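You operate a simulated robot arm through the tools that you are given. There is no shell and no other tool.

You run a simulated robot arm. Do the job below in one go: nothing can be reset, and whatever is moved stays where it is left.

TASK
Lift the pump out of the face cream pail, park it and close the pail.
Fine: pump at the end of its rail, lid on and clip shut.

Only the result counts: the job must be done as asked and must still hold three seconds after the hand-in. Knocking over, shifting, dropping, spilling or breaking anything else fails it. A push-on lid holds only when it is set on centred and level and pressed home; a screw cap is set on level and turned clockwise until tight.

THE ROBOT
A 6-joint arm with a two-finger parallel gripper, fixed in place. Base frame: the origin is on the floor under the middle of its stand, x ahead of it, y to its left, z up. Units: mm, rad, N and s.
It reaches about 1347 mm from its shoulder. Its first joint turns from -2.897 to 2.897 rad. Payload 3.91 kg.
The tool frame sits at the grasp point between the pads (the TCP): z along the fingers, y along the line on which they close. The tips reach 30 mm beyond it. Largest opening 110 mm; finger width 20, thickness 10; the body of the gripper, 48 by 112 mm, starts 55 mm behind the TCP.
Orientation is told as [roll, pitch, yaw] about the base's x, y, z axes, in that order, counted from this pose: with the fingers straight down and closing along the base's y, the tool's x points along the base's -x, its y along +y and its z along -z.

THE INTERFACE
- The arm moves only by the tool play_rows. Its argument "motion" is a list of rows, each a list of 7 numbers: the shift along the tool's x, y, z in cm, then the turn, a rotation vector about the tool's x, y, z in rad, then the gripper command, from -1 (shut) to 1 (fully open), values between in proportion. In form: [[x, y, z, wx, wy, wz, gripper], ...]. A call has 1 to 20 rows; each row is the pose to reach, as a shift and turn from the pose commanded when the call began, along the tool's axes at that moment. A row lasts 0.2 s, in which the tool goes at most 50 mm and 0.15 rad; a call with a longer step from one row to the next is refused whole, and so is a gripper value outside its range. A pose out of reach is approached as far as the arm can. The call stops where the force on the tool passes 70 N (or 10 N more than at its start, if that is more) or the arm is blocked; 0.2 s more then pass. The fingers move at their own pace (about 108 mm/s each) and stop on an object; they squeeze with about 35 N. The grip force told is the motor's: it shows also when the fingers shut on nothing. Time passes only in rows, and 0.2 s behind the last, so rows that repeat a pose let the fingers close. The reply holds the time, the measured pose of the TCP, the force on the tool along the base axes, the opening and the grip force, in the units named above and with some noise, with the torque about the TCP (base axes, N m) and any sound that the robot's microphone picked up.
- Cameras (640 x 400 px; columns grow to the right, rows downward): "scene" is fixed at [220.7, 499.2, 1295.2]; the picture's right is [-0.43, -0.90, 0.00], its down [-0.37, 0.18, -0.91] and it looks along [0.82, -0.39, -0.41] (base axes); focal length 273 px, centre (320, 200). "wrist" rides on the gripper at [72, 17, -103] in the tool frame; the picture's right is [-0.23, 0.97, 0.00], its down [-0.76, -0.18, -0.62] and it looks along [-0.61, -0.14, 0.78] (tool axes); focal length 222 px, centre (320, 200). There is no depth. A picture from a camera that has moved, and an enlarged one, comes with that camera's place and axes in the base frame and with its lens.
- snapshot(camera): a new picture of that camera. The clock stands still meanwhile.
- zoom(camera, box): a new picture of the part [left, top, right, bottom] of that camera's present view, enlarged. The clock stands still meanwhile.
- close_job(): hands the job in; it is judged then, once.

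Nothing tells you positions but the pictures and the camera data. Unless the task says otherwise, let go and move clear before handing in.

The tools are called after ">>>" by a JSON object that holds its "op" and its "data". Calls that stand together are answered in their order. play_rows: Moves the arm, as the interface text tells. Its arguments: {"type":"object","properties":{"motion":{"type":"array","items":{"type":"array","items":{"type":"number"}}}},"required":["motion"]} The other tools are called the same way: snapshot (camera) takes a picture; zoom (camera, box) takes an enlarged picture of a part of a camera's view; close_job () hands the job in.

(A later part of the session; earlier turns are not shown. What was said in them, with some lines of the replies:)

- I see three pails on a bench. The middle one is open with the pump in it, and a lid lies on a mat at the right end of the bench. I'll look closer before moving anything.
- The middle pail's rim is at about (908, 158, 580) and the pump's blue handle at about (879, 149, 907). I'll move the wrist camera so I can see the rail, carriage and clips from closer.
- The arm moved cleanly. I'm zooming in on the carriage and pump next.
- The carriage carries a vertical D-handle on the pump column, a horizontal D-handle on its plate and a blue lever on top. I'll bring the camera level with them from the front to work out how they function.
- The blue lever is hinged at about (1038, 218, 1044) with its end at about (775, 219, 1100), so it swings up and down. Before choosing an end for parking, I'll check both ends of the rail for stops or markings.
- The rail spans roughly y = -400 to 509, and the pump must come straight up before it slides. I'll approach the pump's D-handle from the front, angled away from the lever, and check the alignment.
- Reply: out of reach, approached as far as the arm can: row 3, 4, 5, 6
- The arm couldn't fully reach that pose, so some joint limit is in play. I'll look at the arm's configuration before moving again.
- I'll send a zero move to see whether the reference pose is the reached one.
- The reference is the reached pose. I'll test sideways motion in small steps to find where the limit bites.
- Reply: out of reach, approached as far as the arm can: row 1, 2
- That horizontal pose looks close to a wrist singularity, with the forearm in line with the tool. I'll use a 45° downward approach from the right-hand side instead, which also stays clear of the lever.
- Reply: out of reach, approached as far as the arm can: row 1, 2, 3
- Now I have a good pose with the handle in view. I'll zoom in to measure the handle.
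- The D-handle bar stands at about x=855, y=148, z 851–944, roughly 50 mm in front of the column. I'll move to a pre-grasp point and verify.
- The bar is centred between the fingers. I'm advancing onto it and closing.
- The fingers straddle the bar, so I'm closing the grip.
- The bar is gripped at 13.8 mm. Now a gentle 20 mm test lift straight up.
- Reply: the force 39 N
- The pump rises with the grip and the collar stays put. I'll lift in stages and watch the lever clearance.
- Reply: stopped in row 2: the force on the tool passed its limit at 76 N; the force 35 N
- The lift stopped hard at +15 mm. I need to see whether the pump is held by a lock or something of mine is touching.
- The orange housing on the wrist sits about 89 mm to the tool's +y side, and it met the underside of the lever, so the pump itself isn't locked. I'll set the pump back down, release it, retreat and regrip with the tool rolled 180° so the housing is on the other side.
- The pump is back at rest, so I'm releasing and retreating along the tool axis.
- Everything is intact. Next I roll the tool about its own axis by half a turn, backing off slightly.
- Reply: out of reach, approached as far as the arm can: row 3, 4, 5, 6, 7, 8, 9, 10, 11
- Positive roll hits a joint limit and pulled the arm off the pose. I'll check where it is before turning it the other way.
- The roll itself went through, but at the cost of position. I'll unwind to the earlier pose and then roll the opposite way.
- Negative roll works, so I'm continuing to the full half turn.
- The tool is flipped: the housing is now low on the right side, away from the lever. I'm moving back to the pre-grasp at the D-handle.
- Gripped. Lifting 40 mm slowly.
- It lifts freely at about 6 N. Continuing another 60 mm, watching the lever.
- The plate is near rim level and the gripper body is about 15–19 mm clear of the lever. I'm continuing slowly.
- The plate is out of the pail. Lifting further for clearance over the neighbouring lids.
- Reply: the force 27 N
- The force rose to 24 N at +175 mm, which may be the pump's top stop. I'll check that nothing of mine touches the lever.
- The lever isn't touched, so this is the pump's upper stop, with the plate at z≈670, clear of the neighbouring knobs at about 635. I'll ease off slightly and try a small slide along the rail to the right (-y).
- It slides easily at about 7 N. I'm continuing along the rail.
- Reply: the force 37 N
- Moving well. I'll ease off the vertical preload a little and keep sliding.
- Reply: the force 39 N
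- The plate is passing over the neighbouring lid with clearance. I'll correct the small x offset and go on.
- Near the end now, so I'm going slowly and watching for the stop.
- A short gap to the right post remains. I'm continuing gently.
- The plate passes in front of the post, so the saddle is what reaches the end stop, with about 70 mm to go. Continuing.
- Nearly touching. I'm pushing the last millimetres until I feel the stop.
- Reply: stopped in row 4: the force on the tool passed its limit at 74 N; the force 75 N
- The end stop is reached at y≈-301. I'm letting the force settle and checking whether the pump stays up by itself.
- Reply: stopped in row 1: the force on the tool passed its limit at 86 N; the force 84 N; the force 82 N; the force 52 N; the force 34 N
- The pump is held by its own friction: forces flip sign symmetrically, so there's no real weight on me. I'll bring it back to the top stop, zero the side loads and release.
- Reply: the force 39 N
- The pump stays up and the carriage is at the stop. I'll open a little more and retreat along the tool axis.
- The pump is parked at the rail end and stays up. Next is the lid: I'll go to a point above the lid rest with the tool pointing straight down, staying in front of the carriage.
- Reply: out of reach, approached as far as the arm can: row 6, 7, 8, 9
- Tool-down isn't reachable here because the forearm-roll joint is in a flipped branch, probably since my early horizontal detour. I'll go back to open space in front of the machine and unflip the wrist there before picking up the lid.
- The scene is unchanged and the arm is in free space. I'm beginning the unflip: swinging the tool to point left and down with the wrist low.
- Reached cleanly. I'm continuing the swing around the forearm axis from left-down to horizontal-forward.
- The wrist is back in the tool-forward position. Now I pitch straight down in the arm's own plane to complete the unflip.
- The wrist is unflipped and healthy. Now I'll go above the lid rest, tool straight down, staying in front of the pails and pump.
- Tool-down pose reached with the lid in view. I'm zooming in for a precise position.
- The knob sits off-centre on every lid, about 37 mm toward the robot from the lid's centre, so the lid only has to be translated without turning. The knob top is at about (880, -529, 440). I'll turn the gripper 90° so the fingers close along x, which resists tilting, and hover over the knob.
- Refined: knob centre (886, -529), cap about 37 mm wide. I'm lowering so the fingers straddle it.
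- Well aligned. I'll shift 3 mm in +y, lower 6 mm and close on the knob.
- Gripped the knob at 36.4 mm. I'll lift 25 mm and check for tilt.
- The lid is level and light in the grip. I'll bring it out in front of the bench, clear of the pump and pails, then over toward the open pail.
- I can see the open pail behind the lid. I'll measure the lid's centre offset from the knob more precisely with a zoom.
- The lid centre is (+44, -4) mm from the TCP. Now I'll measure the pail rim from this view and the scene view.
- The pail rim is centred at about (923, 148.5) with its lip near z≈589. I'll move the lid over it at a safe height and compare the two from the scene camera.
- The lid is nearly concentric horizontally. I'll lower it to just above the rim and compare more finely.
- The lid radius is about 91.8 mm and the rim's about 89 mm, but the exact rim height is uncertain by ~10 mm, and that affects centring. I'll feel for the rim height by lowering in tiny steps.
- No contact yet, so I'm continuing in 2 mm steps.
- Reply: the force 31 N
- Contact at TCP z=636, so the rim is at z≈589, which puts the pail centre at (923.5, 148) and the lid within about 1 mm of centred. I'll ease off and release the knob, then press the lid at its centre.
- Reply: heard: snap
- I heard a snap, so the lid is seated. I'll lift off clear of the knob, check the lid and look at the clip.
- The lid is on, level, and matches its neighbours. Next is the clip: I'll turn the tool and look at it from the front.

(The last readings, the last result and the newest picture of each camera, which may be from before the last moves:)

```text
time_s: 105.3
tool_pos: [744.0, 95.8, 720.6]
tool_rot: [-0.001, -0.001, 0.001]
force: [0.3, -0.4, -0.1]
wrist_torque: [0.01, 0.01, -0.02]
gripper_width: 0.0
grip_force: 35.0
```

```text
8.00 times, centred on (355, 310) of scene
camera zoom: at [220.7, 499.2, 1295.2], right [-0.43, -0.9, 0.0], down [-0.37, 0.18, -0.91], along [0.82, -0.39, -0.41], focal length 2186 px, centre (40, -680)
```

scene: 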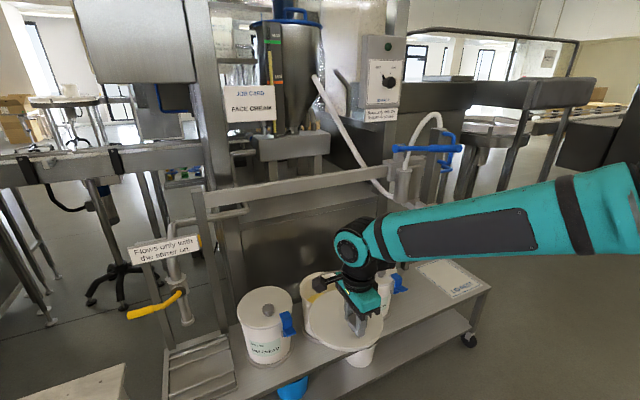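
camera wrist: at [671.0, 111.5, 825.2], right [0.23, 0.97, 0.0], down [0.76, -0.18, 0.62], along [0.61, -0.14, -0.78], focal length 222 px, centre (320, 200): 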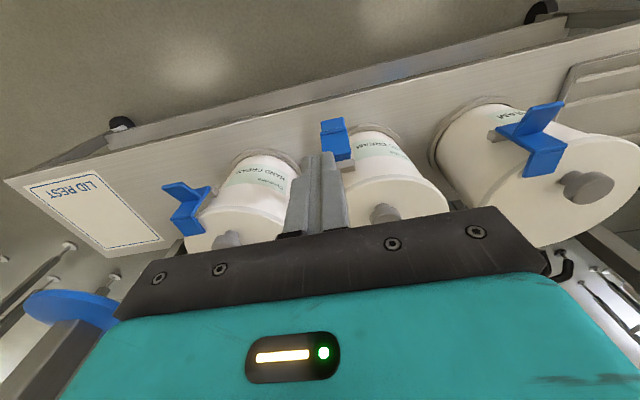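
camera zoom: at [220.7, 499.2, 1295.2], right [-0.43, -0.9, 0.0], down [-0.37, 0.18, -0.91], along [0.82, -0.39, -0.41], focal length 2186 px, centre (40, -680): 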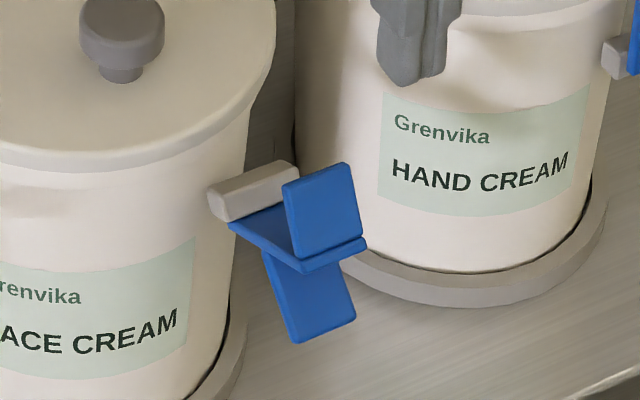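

The clip is open: its main plate lies horizontal, the hook lip stands up at the outer end and the tab hangs down. Pushing the upper part of the lip inward with a vertical fingertip should swing it shut. I'll zoom to get its position.

>>> {"op": "zoom", "data": {"camera": "wrist", "box": [290, 90, 390, 190]}}

>>> {"op": "zoom", "data": {"camera": "wrist", "box": [430, 80, 640, 220]}}

>>> {"op": "zoom", "data": {"camera": "scene", "box": [375, 260, 425, 305]}}

```text
4.00 times, centred on (340, 140) of wrist
camera zoom: at [671.0, 111.5, 825.2], right [0.23, 0.97, 0.0], down [0.76, -0.18, 0.62], along [0.61, -0.14, -0.78], focal length 888 px, centre (240, 440)
```

zoom: 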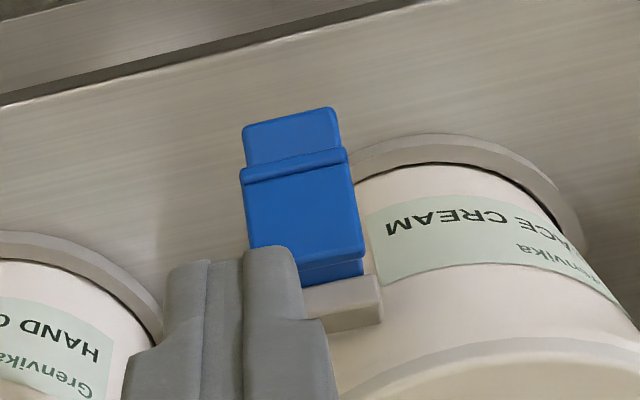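

```text
2.86 times, centred on (535, 150) of wrist
camera zoom: at [671.0, 111.5, 825.2], right [0.23, 0.97, 0.0], down [0.76, -0.18, 0.62], along [0.61, -0.14, -0.78], focal length 635 px, centre (-294, 343)
```

zoom: 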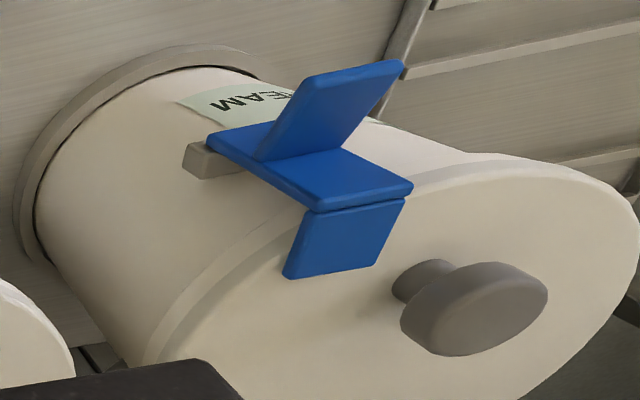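

```text
8.89 times, centred on (400, 282) of scene
camera zoom: at [220.7, 499.2, 1295.2], right [-0.43, -0.9, 0.0], down [-0.37, 0.18, -0.91], along [0.82, -0.39, -0.41], focal length 2429 px, centre (-391, -533)
```

zoom: 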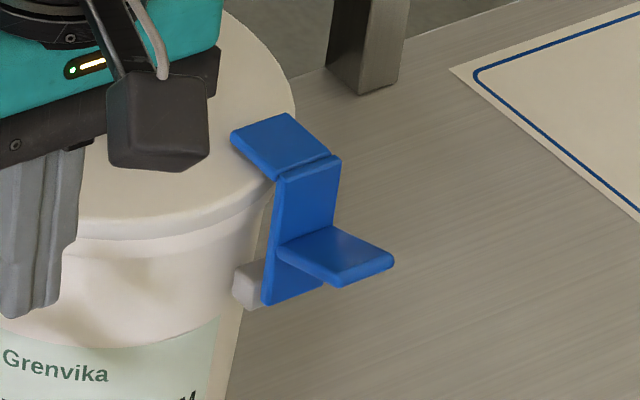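

The geometry is clear: clip hinge near (820, 112, 543), its outer corner at about (770, 105, 570), and the lip leans inward up to z≈602. I'll come down outside it with closed fingers, tips at about z=580, then push radially inward.

>>> {"op": "play_rows", "data": {"motion": [[0.7, 0.1, 2.0, 0, 0, -0.1, -1], [1.4, 0.1, 4.0, 0, 0, -0.2, -1], [1.4, 0.1, 6.0, 0, 0, -0.2, -1], [1.4, 0.1, 6.0, 0, 0, -0.2, -1]]}}

>>> {"op": "zoom", "data": {"camera": "wrist", "box": [200, 40, 440, 240]}}

>>> {"op": "zoom", "data": {"camera": "scene", "box": [315, 250, 395, 340]}}

```text
time_s: 106.3
tool_pos: [730.9, 96.7, 659.9]
tool_rot: [0.0, 0.0, 0.199]
force: [-0.5, -0.6, -0.6]
wrist_torque: [-0.01, 0.04, 0.0]
gripper_width: 0.0
grip_force: 35.0
```

```text
2.00 times, centred on (320, 140) of wrist
camera zoom: at [655.5, 98.3, 764.9], right [0.03, 1.0, 0.0], down [0.78, -0.02, 0.62], along [0.62, -0.02, -0.78], focal length 444 px, centre (320, 320)
```

zoom: 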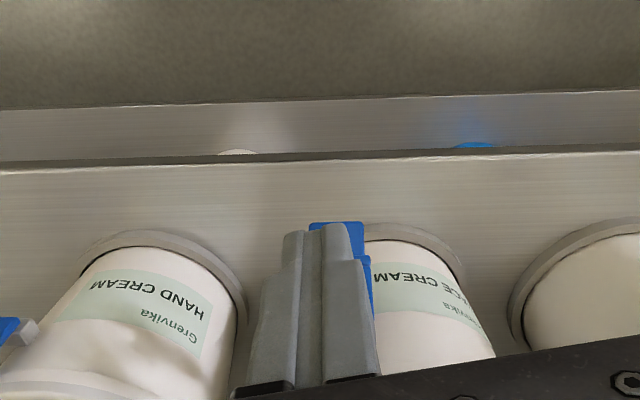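

```text
4.44 times, centred on (355, 295) of scene
camera zoom: at [220.7, 499.2, 1295.2], right [-0.43, -0.9, 0.0], down [-0.37, 0.18, -0.91], along [0.82, -0.39, -0.41], focal length 1214 px, centre (164, -222)
```

zoom: 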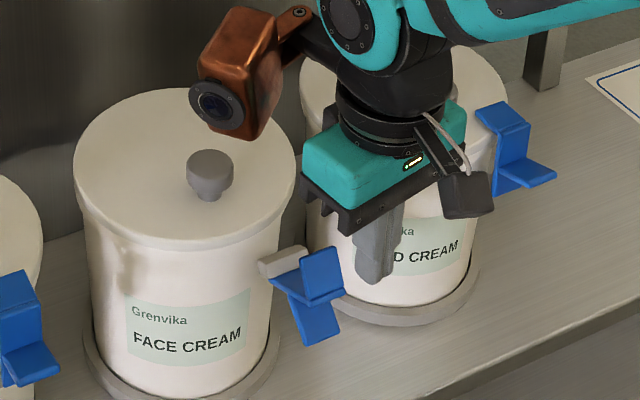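

Aligned within a few mm. Lowering to working height.

>>> {"op": "play_rows", "data": {"motion": [[-0.04, 0.2, 2.0, 0, 0, 0, -1], [-0.08, 0.39, 4.0, 0, 0, 0, -1], [-0.08, 0.39, 5.0, 0, 0, 0, -1], [-0.08, 0.39, 5.0, 0, 0, 0, -1]]}}

>>> {"op": "zoom", "data": {"camera": "scene", "box": [325, 265, 385, 335]}}

>>> {"op": "zoom", "data": {"camera": "wrist", "box": [220, 60, 420, 220]}}

```text
time_s: 107.3
tool_pos: [729.9, 101.9, 611.9]
tool_rot: [0.0, -0.002, 0.199]
force: [-0.6, -0.4, 0.1]
wrist_torque: [-0.04, -0.02, -0.03]
gripper_width: 0.1
grip_force: 34.9
```

```text
5.71 times, centred on (355, 300) of scene
camera zoom: at [220.7, 499.2, 1295.2], right [-0.43, -0.9, 0.0], down [-0.37, 0.18, -0.91], along [0.82, -0.39, -0.41], focal length 1561 px, centre (120, -371)
```

zoom: 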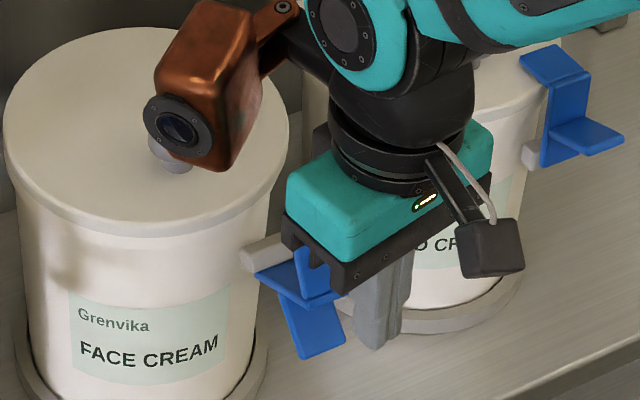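

```text
2.50 times, centred on (320, 140) of wrist
camera zoom: at [655.3, 102.7, 715.7], right [0.03, 1.0, 0.0], down [0.78, -0.02, 0.62], along [0.62, -0.02, -0.78], focal length 555 px, centre (320, 350)
```

zoom: 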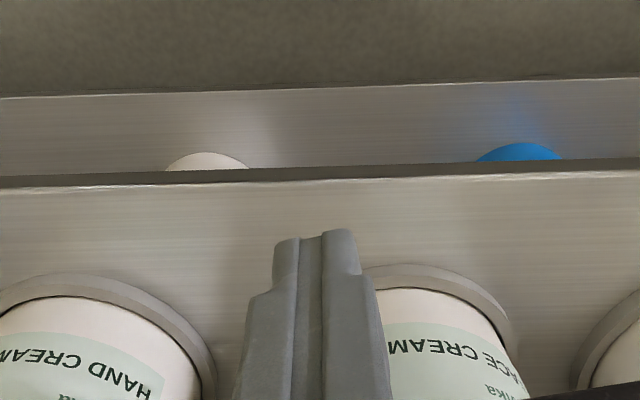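

The finger stands in front of the clip. I'm pushing inward in small stages.

>>> {"op": "play_rows", "data": {"motion": [[-0.6, 0.03, 0, 0, 0, 0, -1], [-1.2, 0.05, 0, 0, 0, 0, -1], [-1.8, 0.08, 0, 0, 0, 0, -1], [-2.4, 0.11, 0, 0, 0, 0, -1], [-3.0, 0.13, 0, 0, 0, 0, -1]]}}

>>> {"op": "zoom", "data": {"camera": "scene", "box": [325, 265, 385, 335]}}

```text
time_s: 108.5
tool_pos: [759.5, 107.3, 609.9]
tool_rot: [0.0, -0.002, 0.2]
force: [0.6, -0.7, 1.2]
wrist_torque: [0.05, 0.0, 0.0]
gripper_width: 0.4
grip_force: 35.3
```

```text
5.71 times, centred on (355, 300) of scene
camera zoom: at [220.7, 499.2, 1295.2], right [-0.43, -0.9, 0.0], down [-0.37, 0.18, -0.91], along [0.82, -0.39, -0.41], focal length 1561 px, centre (120, -371)
```

zoom: 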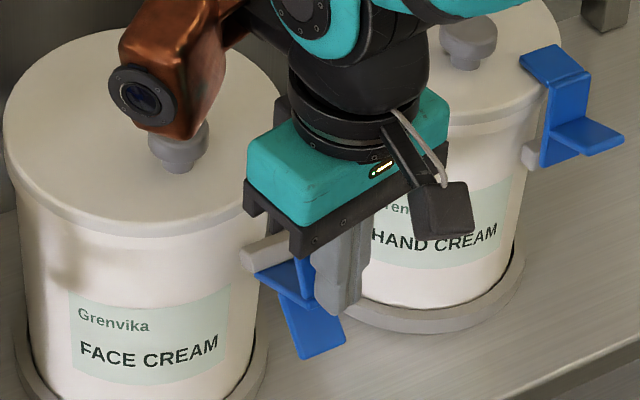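

>>> {"op": "play_rows", "data": {"motion": [[-0.4, 0.0, 0, 0, 0, 0, -1], [-0.8, 0.0, 0, 0, 0, 0, -1], [-1.2, 0.0, 0, 0, 0, 0, -1], [-1.6, 0.0, 0, 0, 0, 0, -1]]}}

>>> {"op": "zoom", "data": {"camera": "scene", "box": [325, 265, 385, 335]}}

```text
time_s: 109.4
tool_pos: [769.4, 108.7, 613.8]
tool_rot: [0.0, 0.005, 0.2]
force: [-43.6, -7.5, 33.2]
wrist_torque: [-0.45, 1.01, -0.14]
gripper_width: 0.0
grip_force: 35.2
stopped in row 4: the force on the tool passed its limit at 85 N (the readings are from after the stop); the commanded pose is now the measured one
```

```text
5.71 times, centred on (355, 300) of scene
camera zoom: at [220.7, 499.2, 1295.2], right [-0.43, -0.9, 0.0], down [-0.37, 0.18, -0.91], along [0.82, -0.39, -0.41], focal length 1561 px, centre (120, -371)
```

zoom: 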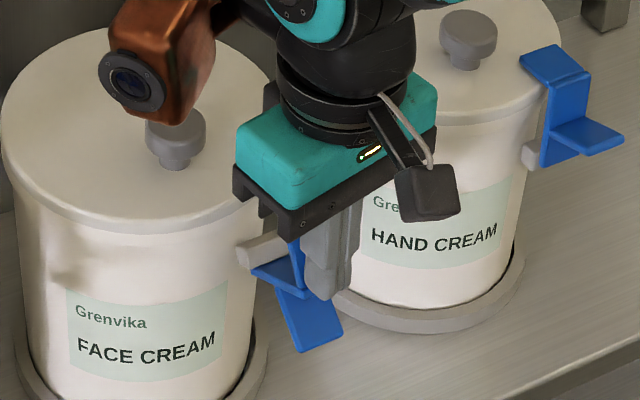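

It pushed back firmly at 85 N, so I stop and look closely before applying more.

>>> {"op": "zoom", "data": {"camera": "scene", "box": [335, 290, 375, 330]}}

>>> {"op": "play_rows", "data": {"motion": [[0.5, 0, 0, 0, 0, 0, -1], [1.0, 0, 0, 0, 0, 0, -1], [1.0, 0, 0, 0, 0, 0, -1]]}}

>>> {"op": "zoom", "data": {"camera": "scene", "box": [325, 265, 385, 335]}}

```text
10.00 times, centred on (355, 310) of scene
camera zoom: at [220.7, 499.2, 1295.2], right [-0.43, -0.9, 0.0], down [-0.37, 0.18, -0.91], along [0.82, -0.39, -0.41], focal length 2732 px, centre (-30, -900)
```

zoom: 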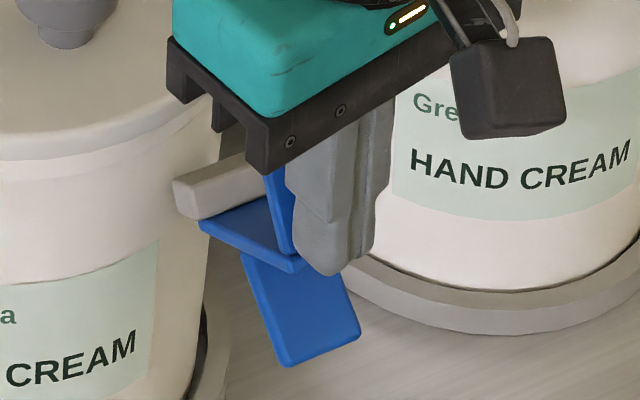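

```text
time_s: 110.2
tool_pos: [762.3, 106.8, 612.2]
tool_rot: [0.0, 0.003, 0.2]
force: [0.1, 0.3, 0.1]
wrist_torque: [0.02, -0.01, -0.01]
gripper_width: 0.0
grip_force: 34.6
```

```text
5.71 times, centred on (355, 300) of scene
camera zoom: at [220.7, 499.2, 1295.2], right [-0.43, -0.9, 0.0], down [-0.37, 0.18, -0.91], along [0.82, -0.39, -0.41], focal length 1561 px, centre (120, -371)
```

zoom: 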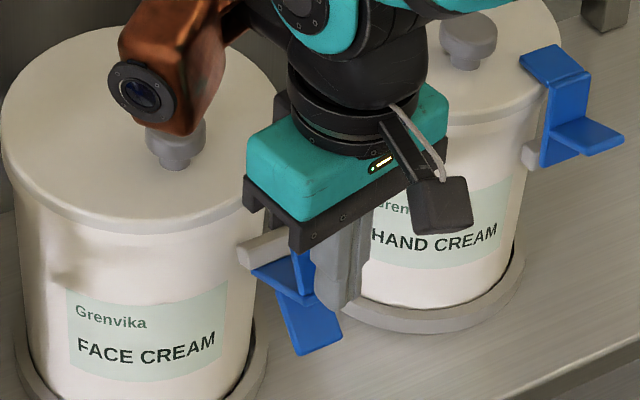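

Pushing on the lip's face is a poor lever, because that force runs almost straight through the hinge. Instead I'll tilt the finger slightly, get its tip below the clip's outer corner and carry the corner up and inward along its arc.

>>> {"op": "play_rows", "data": {"motion": [[1.4, -0.08, 0, 0, 0, 0, -1], [2.8, -0.15, 0, 0, 0, 0, -1], [2.9, -0.15, 1.1, 0, -0.15, 0, -1], [2.4, -0.16, 2.22, 0, -0.3, 0, -1], [2.1, -0.16, 2.22, 0, -0.3, 0, -1]]}}

>>> {"op": "zoom", "data": {"camera": "scene", "box": [325, 275, 385, 335]}}

>>> {"op": "zoom", "data": {"camera": "wrist", "box": [220, 60, 420, 220]}}

```text
time_s: 111.4
tool_pos: [740.9, 101.5, 590.2]
tool_rot: [0.0, -0.299, 0.199]
force: [0.1, 1.2, -0.4]
wrist_torque: [-0.01, 0.0, 0.02]
gripper_width: 0.2
grip_force: 34.9
```

```text
6.67 times, centred on (355, 305) of scene
camera zoom: at [220.7, 499.2, 1295.2], right [-0.43, -0.9, 0.0], down [-0.37, 0.18, -0.91], along [0.82, -0.39, -0.41], focal length 1821 px, centre (87, -500)
```

zoom: 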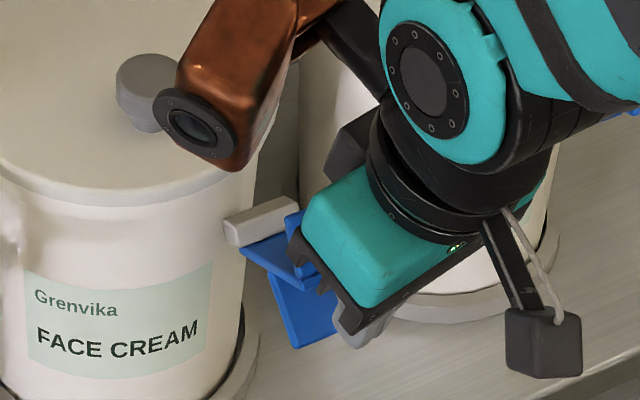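

```text
2.50 times, centred on (320, 140) of wrist
camera zoom: at [639.7, 98.0, 667.8], right [0.02, 1.0, 0.07], down [0.57, -0.07, 0.82], along [0.82, 0.02, -0.57], focal length 555 px, centre (320, 350)
```

zoom: 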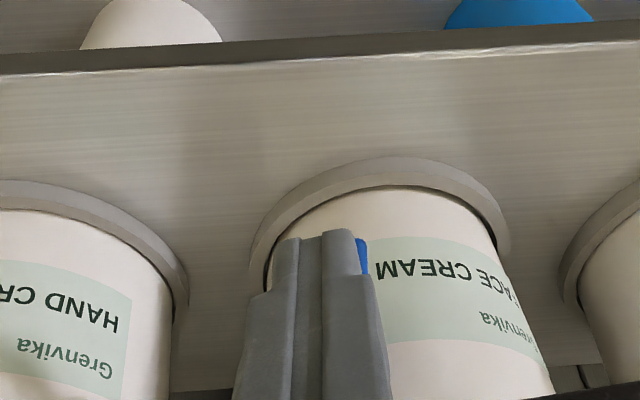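

Good alignment. Starting the arc: contact, then carry the corner up and in.

>>> {"op": "play_rows", "data": {"motion": [[-0.73, -0.05, 0.17, 0, 0, 0, -1], [-1.46, -0.1, 0.35, 0, 0, 0, -1], [-1.84, -0.1, 0.05, 0, 0, 0, -1], [-2.22, -0.11, -0.26, 0, 0, 0, -1]]}}

>>> {"op": "zoom", "data": {"camera": "scene", "box": [325, 275, 385, 335]}}

```text
time_s: 112.4
tool_pos: [762.0, 105.4, 598.3]
tool_rot: [0.001, -0.296, 0.199]
force: [-1.9, -1.4, -1.1]
wrist_torque: [-0.02, 0.03, -0.02]
gripper_width: 0.0
grip_force: 34.4
```

```text
6.67 times, centred on (355, 305) of scene
camera zoom: at [220.7, 499.2, 1295.2], right [-0.43, -0.9, 0.0], down [-0.37, 0.18, -0.91], along [0.82, -0.39, -0.41], focal length 1821 px, centre (87, -500)
```

zoom: 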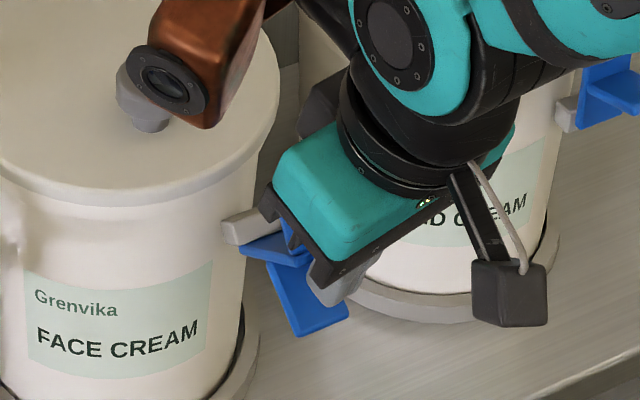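

The clip is turning with only ~2 N. Continuing along the arc.

>>> {"op": "play_rows", "data": {"motion": [[-0.4, -0.01, -0.28, 0, 0, 0, -1], [-0.81, -0.02, -0.57, 0, 0, 0, -1], [-1.27, -0.02, -0.72, 0, 0, 0, -1], [-1.73, -0.02, -0.87, 0, 0, 0, -1]]}}

>>> {"op": "zoom", "data": {"camera": "scene", "box": [325, 275, 385, 335]}}

```text
time_s: 113.4
tool_pos: [774.5, 107.9, 611.8]
tool_rot: [0.001, -0.297, 0.2]
force: [0.2, 0.4, 0.0]
wrist_torque: [0.0, 0.01, 0.01]
gripper_width: 0.1
grip_force: 34.8
```

```text
6.67 times, centred on (355, 305) of scene
camera zoom: at [220.7, 499.2, 1295.2], right [-0.43, -0.9, 0.0], down [-0.37, 0.18, -0.91], along [0.82, -0.39, -0.41], focal length 1821 px, centre (87, -500)
```

zoom: 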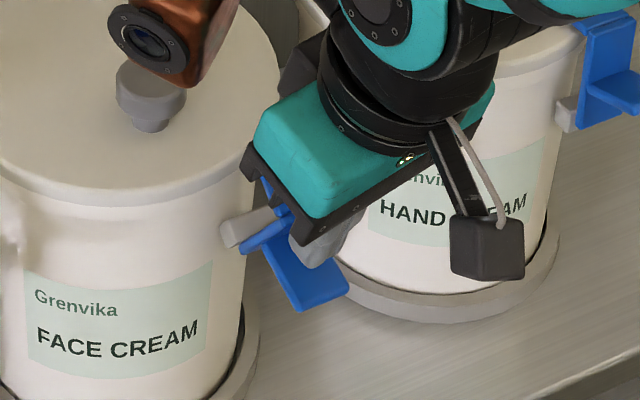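

>>> {"op": "play_rows", "data": {"motion": [[-0.5, -0.03, -0.05, 0, 0, 0, -1], [-1.05, -0.05, -0.09, 0, 0, 0, -1], [-1.5, -0.07, -0.08, 0, 0, 0, -1], [-2.0, -0.09, -0.06, 0, 0, 0, -1]]}}

>>> {"op": "zoom", "data": {"camera": "scene", "box": [325, 275, 385, 335]}}

```text
time_s: 114.4
tool_pos: [794.1, 110.0, 618.4]
tool_rot: [-0.001, -0.297, 0.199]
force: [-0.2, 0.9, 1.9]
wrist_torque: [0.01, 0.0, 0.02]
gripper_width: 0.1
grip_force: 35.2
```

```text
6.67 times, centred on (355, 305) of scene
camera zoom: at [220.7, 499.2, 1295.2], right [-0.43, -0.9, 0.0], down [-0.37, 0.18, -0.91], along [0.82, -0.39, -0.41], focal length 1821 px, centre (87, -500)
```

zoom: 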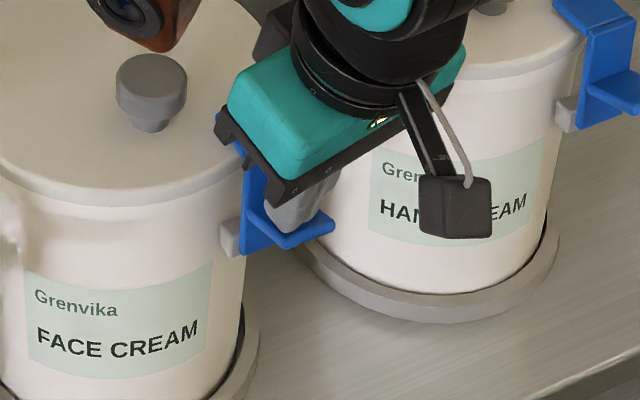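

The main plate is almost upright now. I'm pushing the last few millimetres gently toward the lid until it latches.

>>> {"op": "play_rows", "data": {"motion": [[-0.3, 0.01, 0.05, 0, 0, 0, -1], [-0.6, 0.02, 0.1, 0, 0, 0, -1], [-0.87, 0.03, 0.16, 0, 0, 0, -1], [-0.87, 0.03, 0.16, 0, 0, 0, -1]]}}

>>> {"op": "zoom", "data": {"camera": "scene", "box": [325, 275, 385, 335]}}

```text
time_s: 115.4
tool_pos: [802.9, 112.1, 618.6]
tool_rot: [-0.001, -0.297, 0.198]
force: [-0.2, 1.1, -0.1]
wrist_torque: [0.0, 0.02, -0.01]
gripper_width: 0.0
grip_force: 35.1
```

```text
6.67 times, centred on (355, 305) of scene
camera zoom: at [220.7, 499.2, 1295.2], right [-0.43, -0.9, 0.0], down [-0.37, 0.18, -0.91], along [0.82, -0.39, -0.41], focal length 1821 px, centre (87, -500)
```

zoom: 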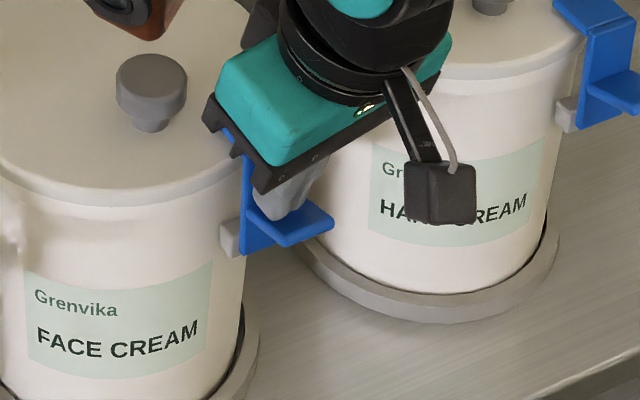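

No resistance and the clip hasn't moved further, so it may already be against its stop. I'm continuing gently to contact.

>>> {"op": "play_rows", "data": {"motion": [[-0.3, 0.0, 0.05, 0, 0, 0, -1], [-0.5, 0.0, 0.1, 0, 0, 0, -1], [-0.5, 0.0, 0.1, 0, 0, 0, -1]]}}

>>> {"op": "zoom", "data": {"camera": "scene", "box": [325, 265, 375, 315]}}

```text
time_s: 116.2
tool_pos: [807.5, 113.7, 620.6]
tool_rot: [0.002, -0.298, 0.199]
force: [0.0, 0.1, 0.0]
wrist_torque: [0.01, -0.02, -0.01]
gripper_width: 0.1
grip_force: 35.0
```

```text
8.00 times, centred on (350, 290) of scene
camera zoom: at [220.7, 499.2, 1295.2], right [-0.43, -0.9, 0.0], down [-0.37, 0.18, -0.91], along [0.82, -0.39, -0.41], focal length 2186 px, centre (80, -520)
```

zoom: 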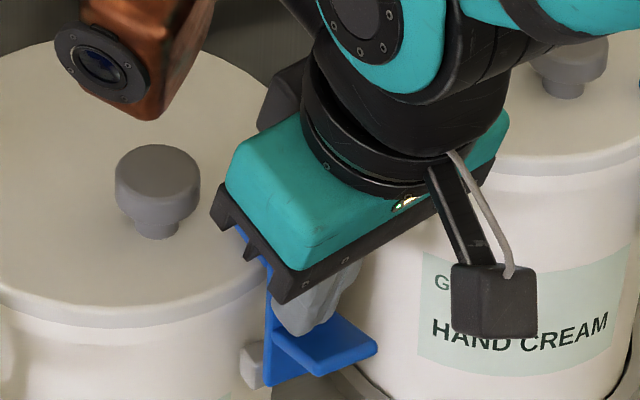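

>>> {"op": "play_rows", "data": {"motion": [[-0.2, 0.0, 0.05, 0, 0, 0, -1], [-0.4, 0.0, 0.1, 0, 0, 0, -1], [-0.4, 0.0, 0.1, 0, 0, 0, -1]]}}

>>> {"op": "zoom", "data": {"camera": "scene", "box": [325, 265, 375, 315]}}

```text
time_s: 117.0
tool_pos: [811.9, 113.2, 620.1]
tool_rot: [-0.001, -0.299, 0.198]
force: [-14.6, -3.4, 6.4]
wrist_torque: [-0.08, 0.24, -0.08]
gripper_width: 0.0
grip_force: 35.3
```

```text
8.00 times, centred on (350, 290) of scene
camera zoom: at [220.7, 499.2, 1295.2], right [-0.43, -0.9, 0.0], down [-0.37, 0.18, -0.91], along [0.82, -0.39, -0.41], focal length 2186 px, centre (80, -520)
```

zoom: 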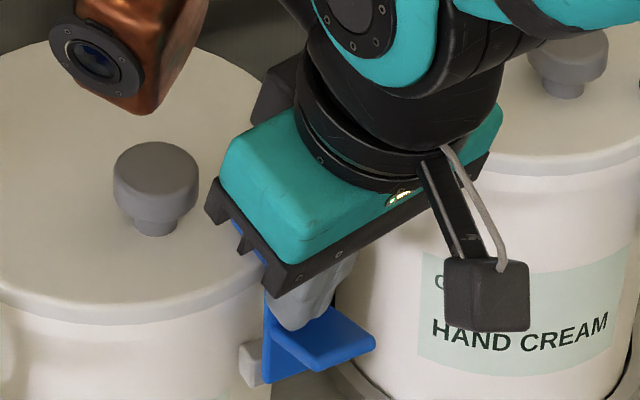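

There is contact at the upright position. I'll back off and compare this clip with the closed neighbours.

>>> {"op": "play_rows", "data": {"motion": [[1.0, 0, 0, 0, 0, 0, -1], [3.0, 0, -0.5, 0, 0, 0, -1], [6.0, 0, -2, 0, 0, 0, -1], [9.0, 0, -5, 0, 0, 0, -1], [10.0, 0, -8, 0, 0, 0, -1], [10.0, 0, -8, 0, 0, 0, -1]]}}

>>> {"op": "zoom", "data": {"camera": "scene", "box": [260, 255, 420, 345]}}

>>> {"op": "zoom", "data": {"camera": "scene", "box": [325, 270, 375, 320]}}

>>> {"op": "snapshot", "data": {"camera": "wrist"}}

```text
time_s: 118.4
tool_pos: [693.0, 91.5, 668.3]
tool_rot: [0.0, -0.298, 0.199]
force: [-0.7, 0.3, 0.3]
wrist_torque: [0.0, -0.01, 0.0]
gripper_width: 0.0
grip_force: 35.1
```

```text
4.00 times, centred on (340, 300) of scene
camera zoom: at [220.7, 499.2, 1295.2], right [-0.43, -0.9, 0.0], down [-0.37, 0.18, -0.91], along [0.82, -0.39, -0.41], focal length 1093 px, centre (240, -200)
```

zoom: 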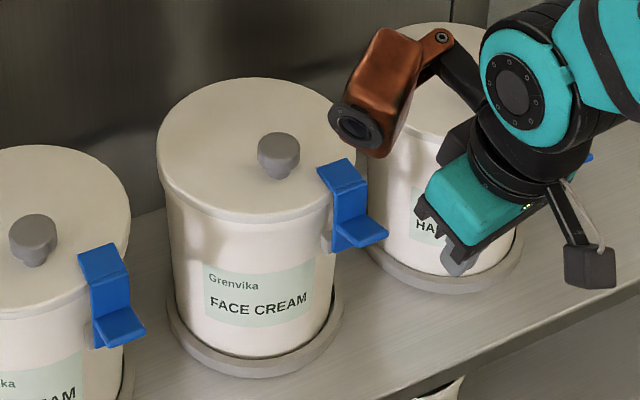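

```text
8.00 times, centred on (350, 295) of scene
camera zoom: at [220.7, 499.2, 1295.2], right [-0.43, -0.9, 0.0], down [-0.37, 0.18, -0.91], along [0.82, -0.39, -0.41], focal length 2186 px, centre (80, -560)
```

zoom: 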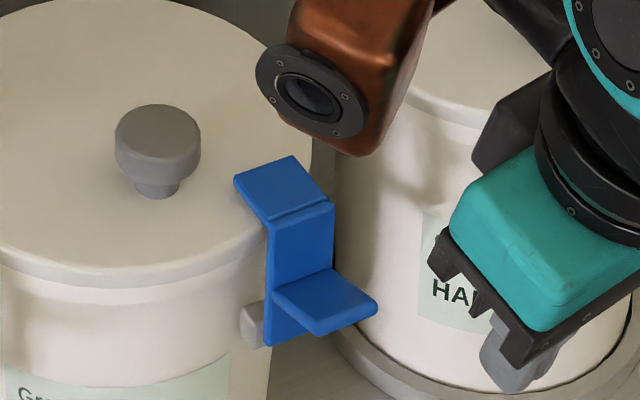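

```text
taken
camera wrist: at [591.6, 87.4, 746.4], right [0.02, 1.0, 0.07], down [0.57, -0.07, 0.82], along [0.82, 0.02, -0.57], focal length 222 px, centre (320, 200)
```

wrist: 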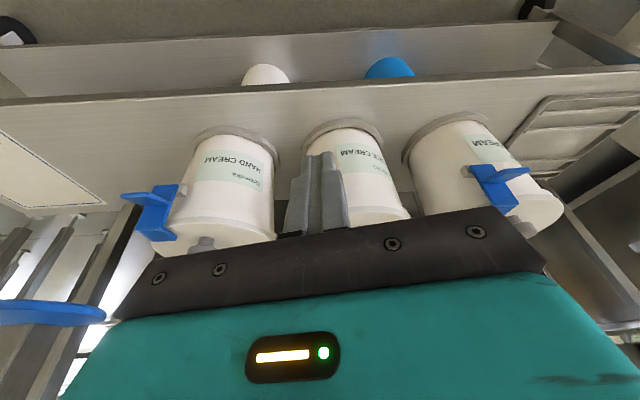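

The clip now looks like its neighbours. I'll compare closely with the Day Cream and Hand Cream clips to be sure it's fully shut.

>>> {"op": "zoom", "data": {"camera": "scene", "box": [260, 290, 310, 340]}}

>>> {"op": "zoom", "data": {"camera": "wrist", "box": [440, 130, 560, 230]}}

>>> {"op": "zoom", "data": {"camera": "wrist", "box": [270, 110, 420, 230]}}

```text
8.00 times, centred on (285, 315) of scene
camera zoom: at [220.7, 499.2, 1295.2], right [-0.43, -0.9, 0.0], down [-0.37, 0.18, -0.91], along [0.82, -0.39, -0.41], focal length 2186 px, centre (600, -720)
```

zoom: 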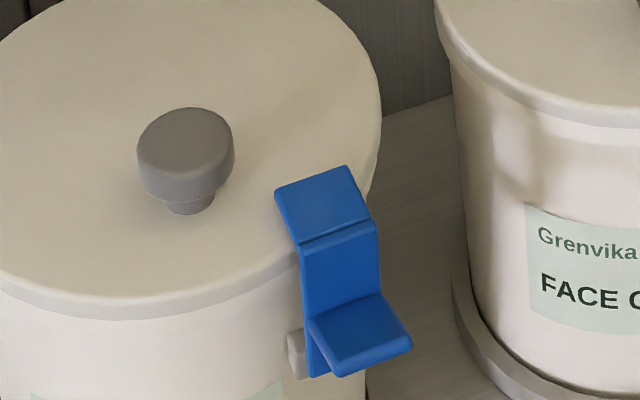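

```text
4.00 times, centred on (500, 180) of wrist
camera zoom: at [591.6, 87.4, 746.4], right [0.02, 1.0, 0.07], down [0.57, -0.07, 0.82], along [0.82, 0.02, -0.57], focal length 888 px, centre (-400, 280)
```

zoom: 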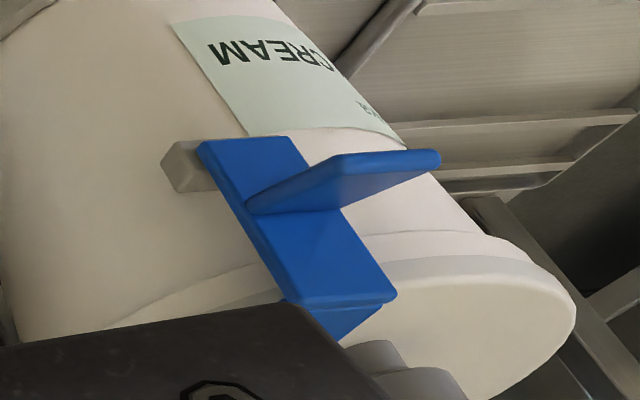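

```text
3.33 times, centred on (345, 170) of wrist
camera zoom: at [591.6, 87.4, 746.4], right [0.02, 1.0, 0.07], down [0.57, -0.07, 0.82], along [0.82, 0.02, -0.57], focal length 740 px, centre (237, 300)
```

zoom: 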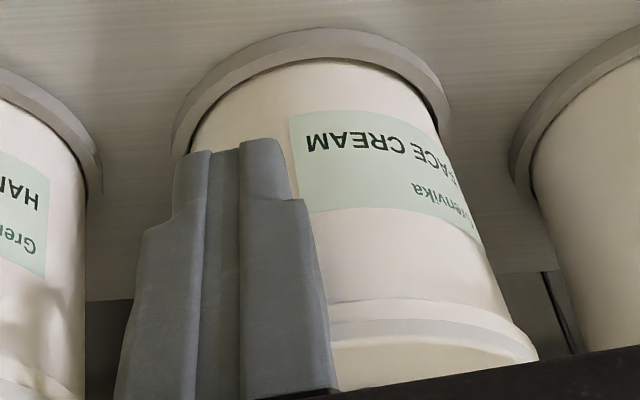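

I'll shift sideways for an unobstructed front view of the clip.

>>> {"op": "play_rows", "data": {"motion": [[0.5, -3, -1, 0, 0, 0, -1], [1.0, -6, -2, 0, 0, 0, -1], [1.5, -9, -3, 0, 0, 0, -1], [2.0, -12, -4, 0, 0, 0, -1], [2.0, -12, -4, 0, 0, 0, -1]]}}

>>> {"op": "snapshot", "data": {"camera": "wrist"}}

>>> {"op": "zoom", "data": {"camera": "scene", "box": [325, 265, 385, 315]}}

```text
time_s: 119.6
tool_pos: [687.7, -31.8, 699.5]
tool_rot: [-0.002, -0.298, 0.2]
force: [-0.7, -0.4, 0.0]
wrist_torque: [0.02, 0.0, 0.0]
gripper_width: 0.0
grip_force: 35.6
```

```text
taken
camera wrist: at [585.9, -35.8, 778.7], right [0.02, 1.0, 0.07], down [0.57, -0.07, 0.82], along [0.82, 0.02, -0.57], focal length 222 px, centre (320, 200)
```

wrist: 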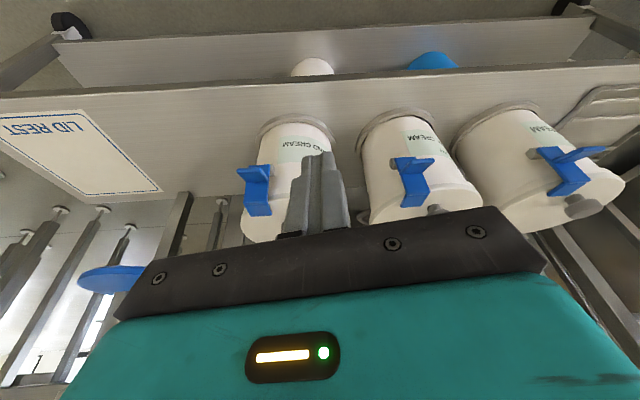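

```text
8.00 times, centred on (355, 290) of scene
camera zoom: at [220.7, 499.2, 1295.2], right [-0.43, -0.9, 0.0], down [-0.37, 0.18, -0.91], along [0.82, -0.39, -0.41], focal length 2186 px, centre (40, -520)
```

zoom: 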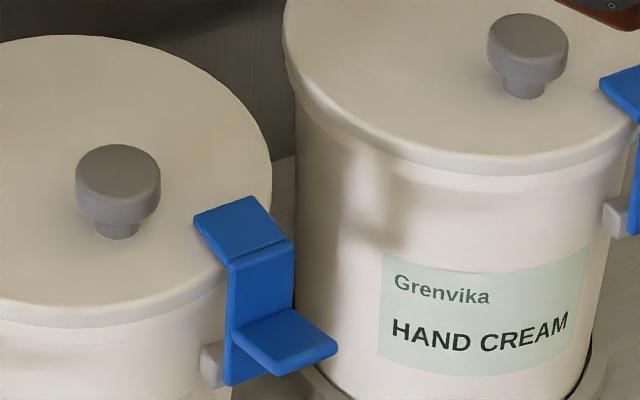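

>>> {"op": "zoom", "data": {"camera": "wrist", "box": [350, 130, 490, 230]}}

>>> {"op": "zoom", "data": {"camera": "wrist", "box": [500, 120, 640, 220]}}

>>> {"op": "zoom", "data": {"camera": "wrist", "box": [210, 140, 350, 240]}}

>>> {"op": "zoom", "data": {"camera": "scene", "box": [370, 100, 480, 270]}}

```text
4.00 times, centred on (420, 180) of wrist
camera zoom: at [585.9, -35.8, 778.7], right [0.02, 1.0, 0.07], down [0.57, -0.07, 0.82], along [0.82, 0.02, -0.57], focal length 888 px, centre (-80, 280)
```

zoom: 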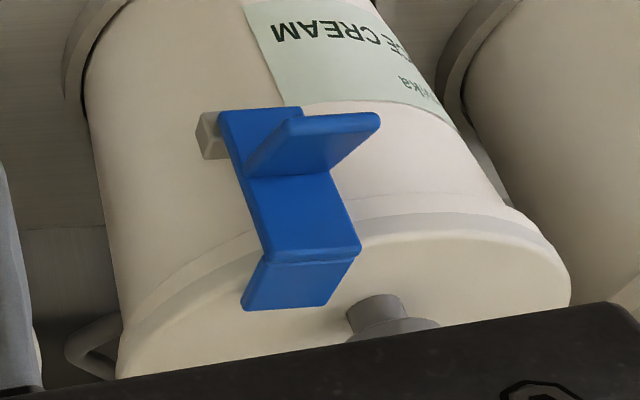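

```text
4.00 times, centred on (570, 170) of wrist
camera zoom: at [585.9, -35.8, 778.7], right [0.02, 1.0, 0.07], down [0.57, -0.07, 0.82], along [0.82, 0.02, -0.57], focal length 888 px, centre (-680, 320)
```

zoom: 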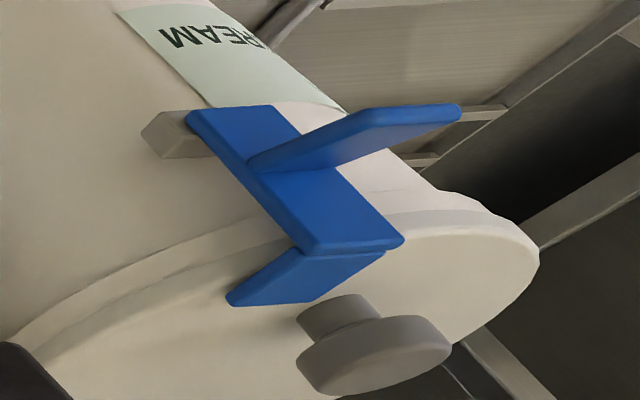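

```text
4.00 times, centred on (280, 190) of wrist
camera zoom: at [585.9, -35.8, 778.7], right [0.02, 1.0, 0.07], down [0.57, -0.07, 0.82], along [0.82, 0.02, -0.57], focal length 888 px, centre (480, 240)
```

zoom: 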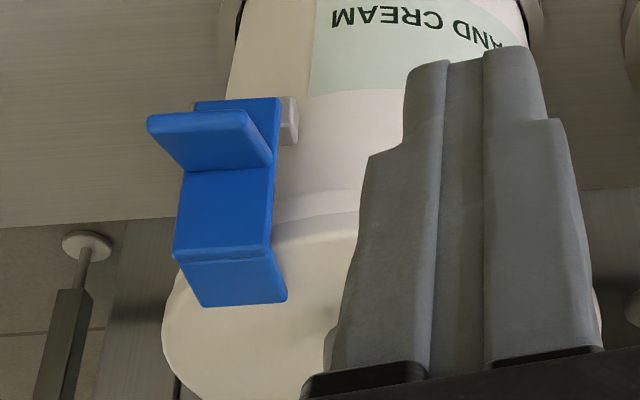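

```text
2.35 times, centred on (425, 185) of scene
camera zoom: at [220.7, 499.2, 1295.2], right [-0.43, -0.9, 0.0], down [-0.37, 0.18, -0.91], along [0.82, -0.39, -0.41], focal length 643 px, centre (73, 235)
```

zoom: 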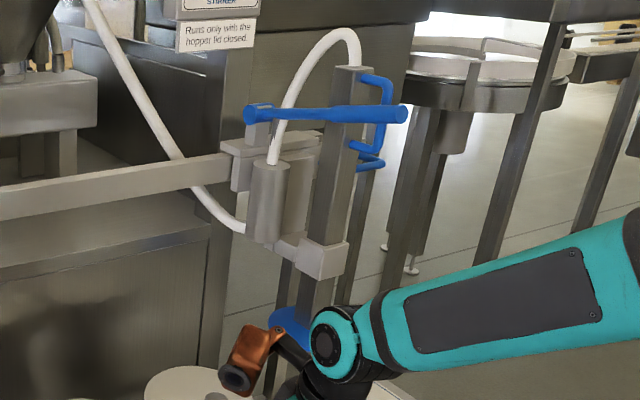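

All three clips look the same and the lid is on. The pump is still up at the rail end. I'll move the arm clear and take a final look.

>>> {"op": "play_rows", "data": {"motion": [[2.0, 0, -3, 0, 0, 0, -1], [4.0, 0, -6, 0, 0, 0, -1], [6.0, 0, -9, 0, 0, 0, -1], [8.0, 0, -12, 0, 0, 0, -0.5], [9.0, 0, -14, 0, 0, 0, 0], [9.0, 0, -14, 0, 0, 0, 0]]}}

>>> {"op": "snapshot", "data": {"camera": "scene"}}

>>> {"op": "snapshot", "data": {"camera": "wrist"}}

>>> {"op": "zoom", "data": {"camera": "scene", "box": [230, 250, 420, 390]}}

>>> {"op": "zoom", "data": {"camera": "scene", "box": [370, 100, 480, 270]}}

```text
time_s: 121.0
tool_pos: [562.3, -57.8, 807.0]
tool_rot: [-0.001, -0.295, 0.199]
force: [-0.3, -0.5, -0.3]
wrist_torque: [-0.02, -0.02, 0.01]
gripper_width: 55.1
grip_force: 0.1
```

```text
taken
```

scene: 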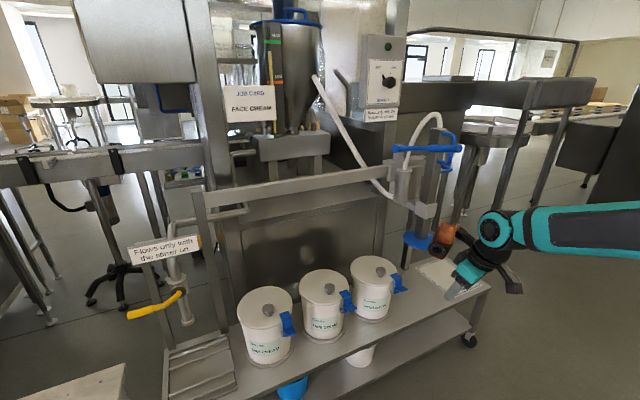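

```text
taken
camera wrist: at [461.7, -62.2, 885.5], right [0.02, 1.0, 0.07], down [0.57, -0.07, 0.82], along [0.82, 0.02, -0.57], focal length 222 px, centre (320, 200)
```

wrist: 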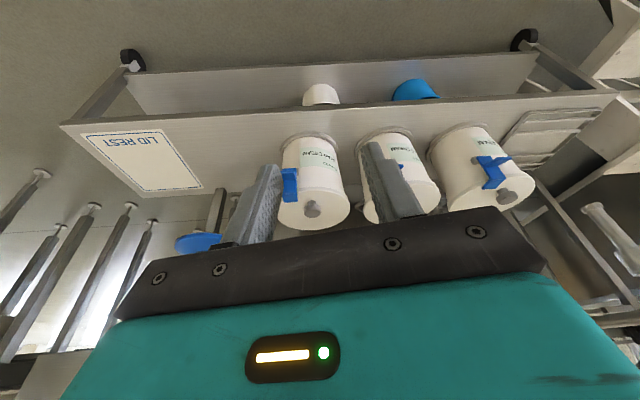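

```text
2.86 times, centred on (325, 320) of scene
camera zoom: at [220.7, 499.2, 1295.2], right [-0.43, -0.9, 0.0], down [-0.37, 0.18, -0.91], along [0.82, -0.39, -0.41], focal length 781 px, centre (306, -143)
```

zoom: 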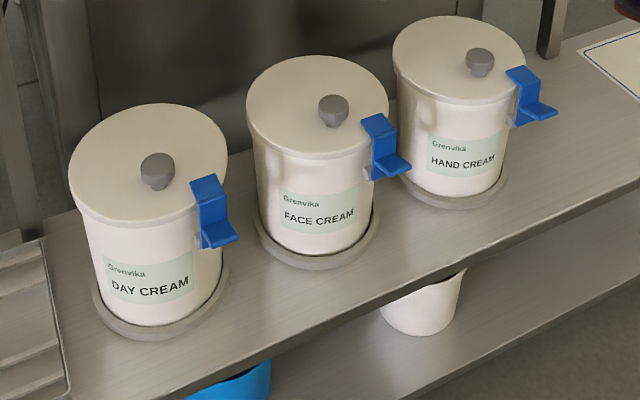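

```text
2.35 times, centred on (425, 185) of scene
camera zoom: at [220.7, 499.2, 1295.2], right [-0.43, -0.9, 0.0], down [-0.37, 0.18, -0.91], along [0.82, -0.39, -0.41], focal length 643 px, centre (73, 235)
```

zoom: 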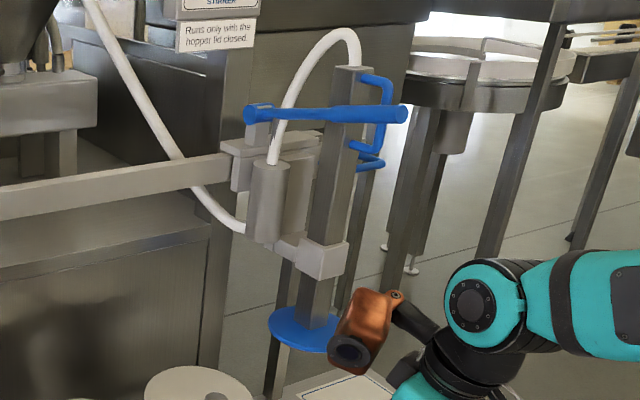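

The last checks agree:
- **Pump:** raised and parked against the right end stop of its rail. It hasn't moved since I released it.
- **Pail:** the Face Cream lid is on centred and level; I heard it snap home. Its clip is shut, matching the neighbouring pails.
- **Surroundings:** the neighbouring pails look undisturbed. The Face Cream pail itself slid about 2–3 mm within its base ring when I pushed the clip.

The arm is clear, so I'm handing in.

>>> {"op": "close_job", "data": {}}

```text
The job is handed in.
```

The job is handed in. The pump is out of the Face Cream pail and parked, the lid is on, and the clip is shut.

- **Pump:** it was lifted to its upper stop and slid right until it hit the end of the rail. It has stayed there since I let go.
- **Lid:** it is centred and level, and I heard it snap home.
- **Clip:** it stands upright over the lid, like the clips on the two neighbouring pails. I heard no click when it closed, so I am going by how it looks and by the firm stop I felt when I pressed it.

My first push on the clip was too hard (about 85 N). Together with a lighter press at the end, it slid the Face Cream pail about 2–3 mm within its base ring. The other pails look undisturbed.
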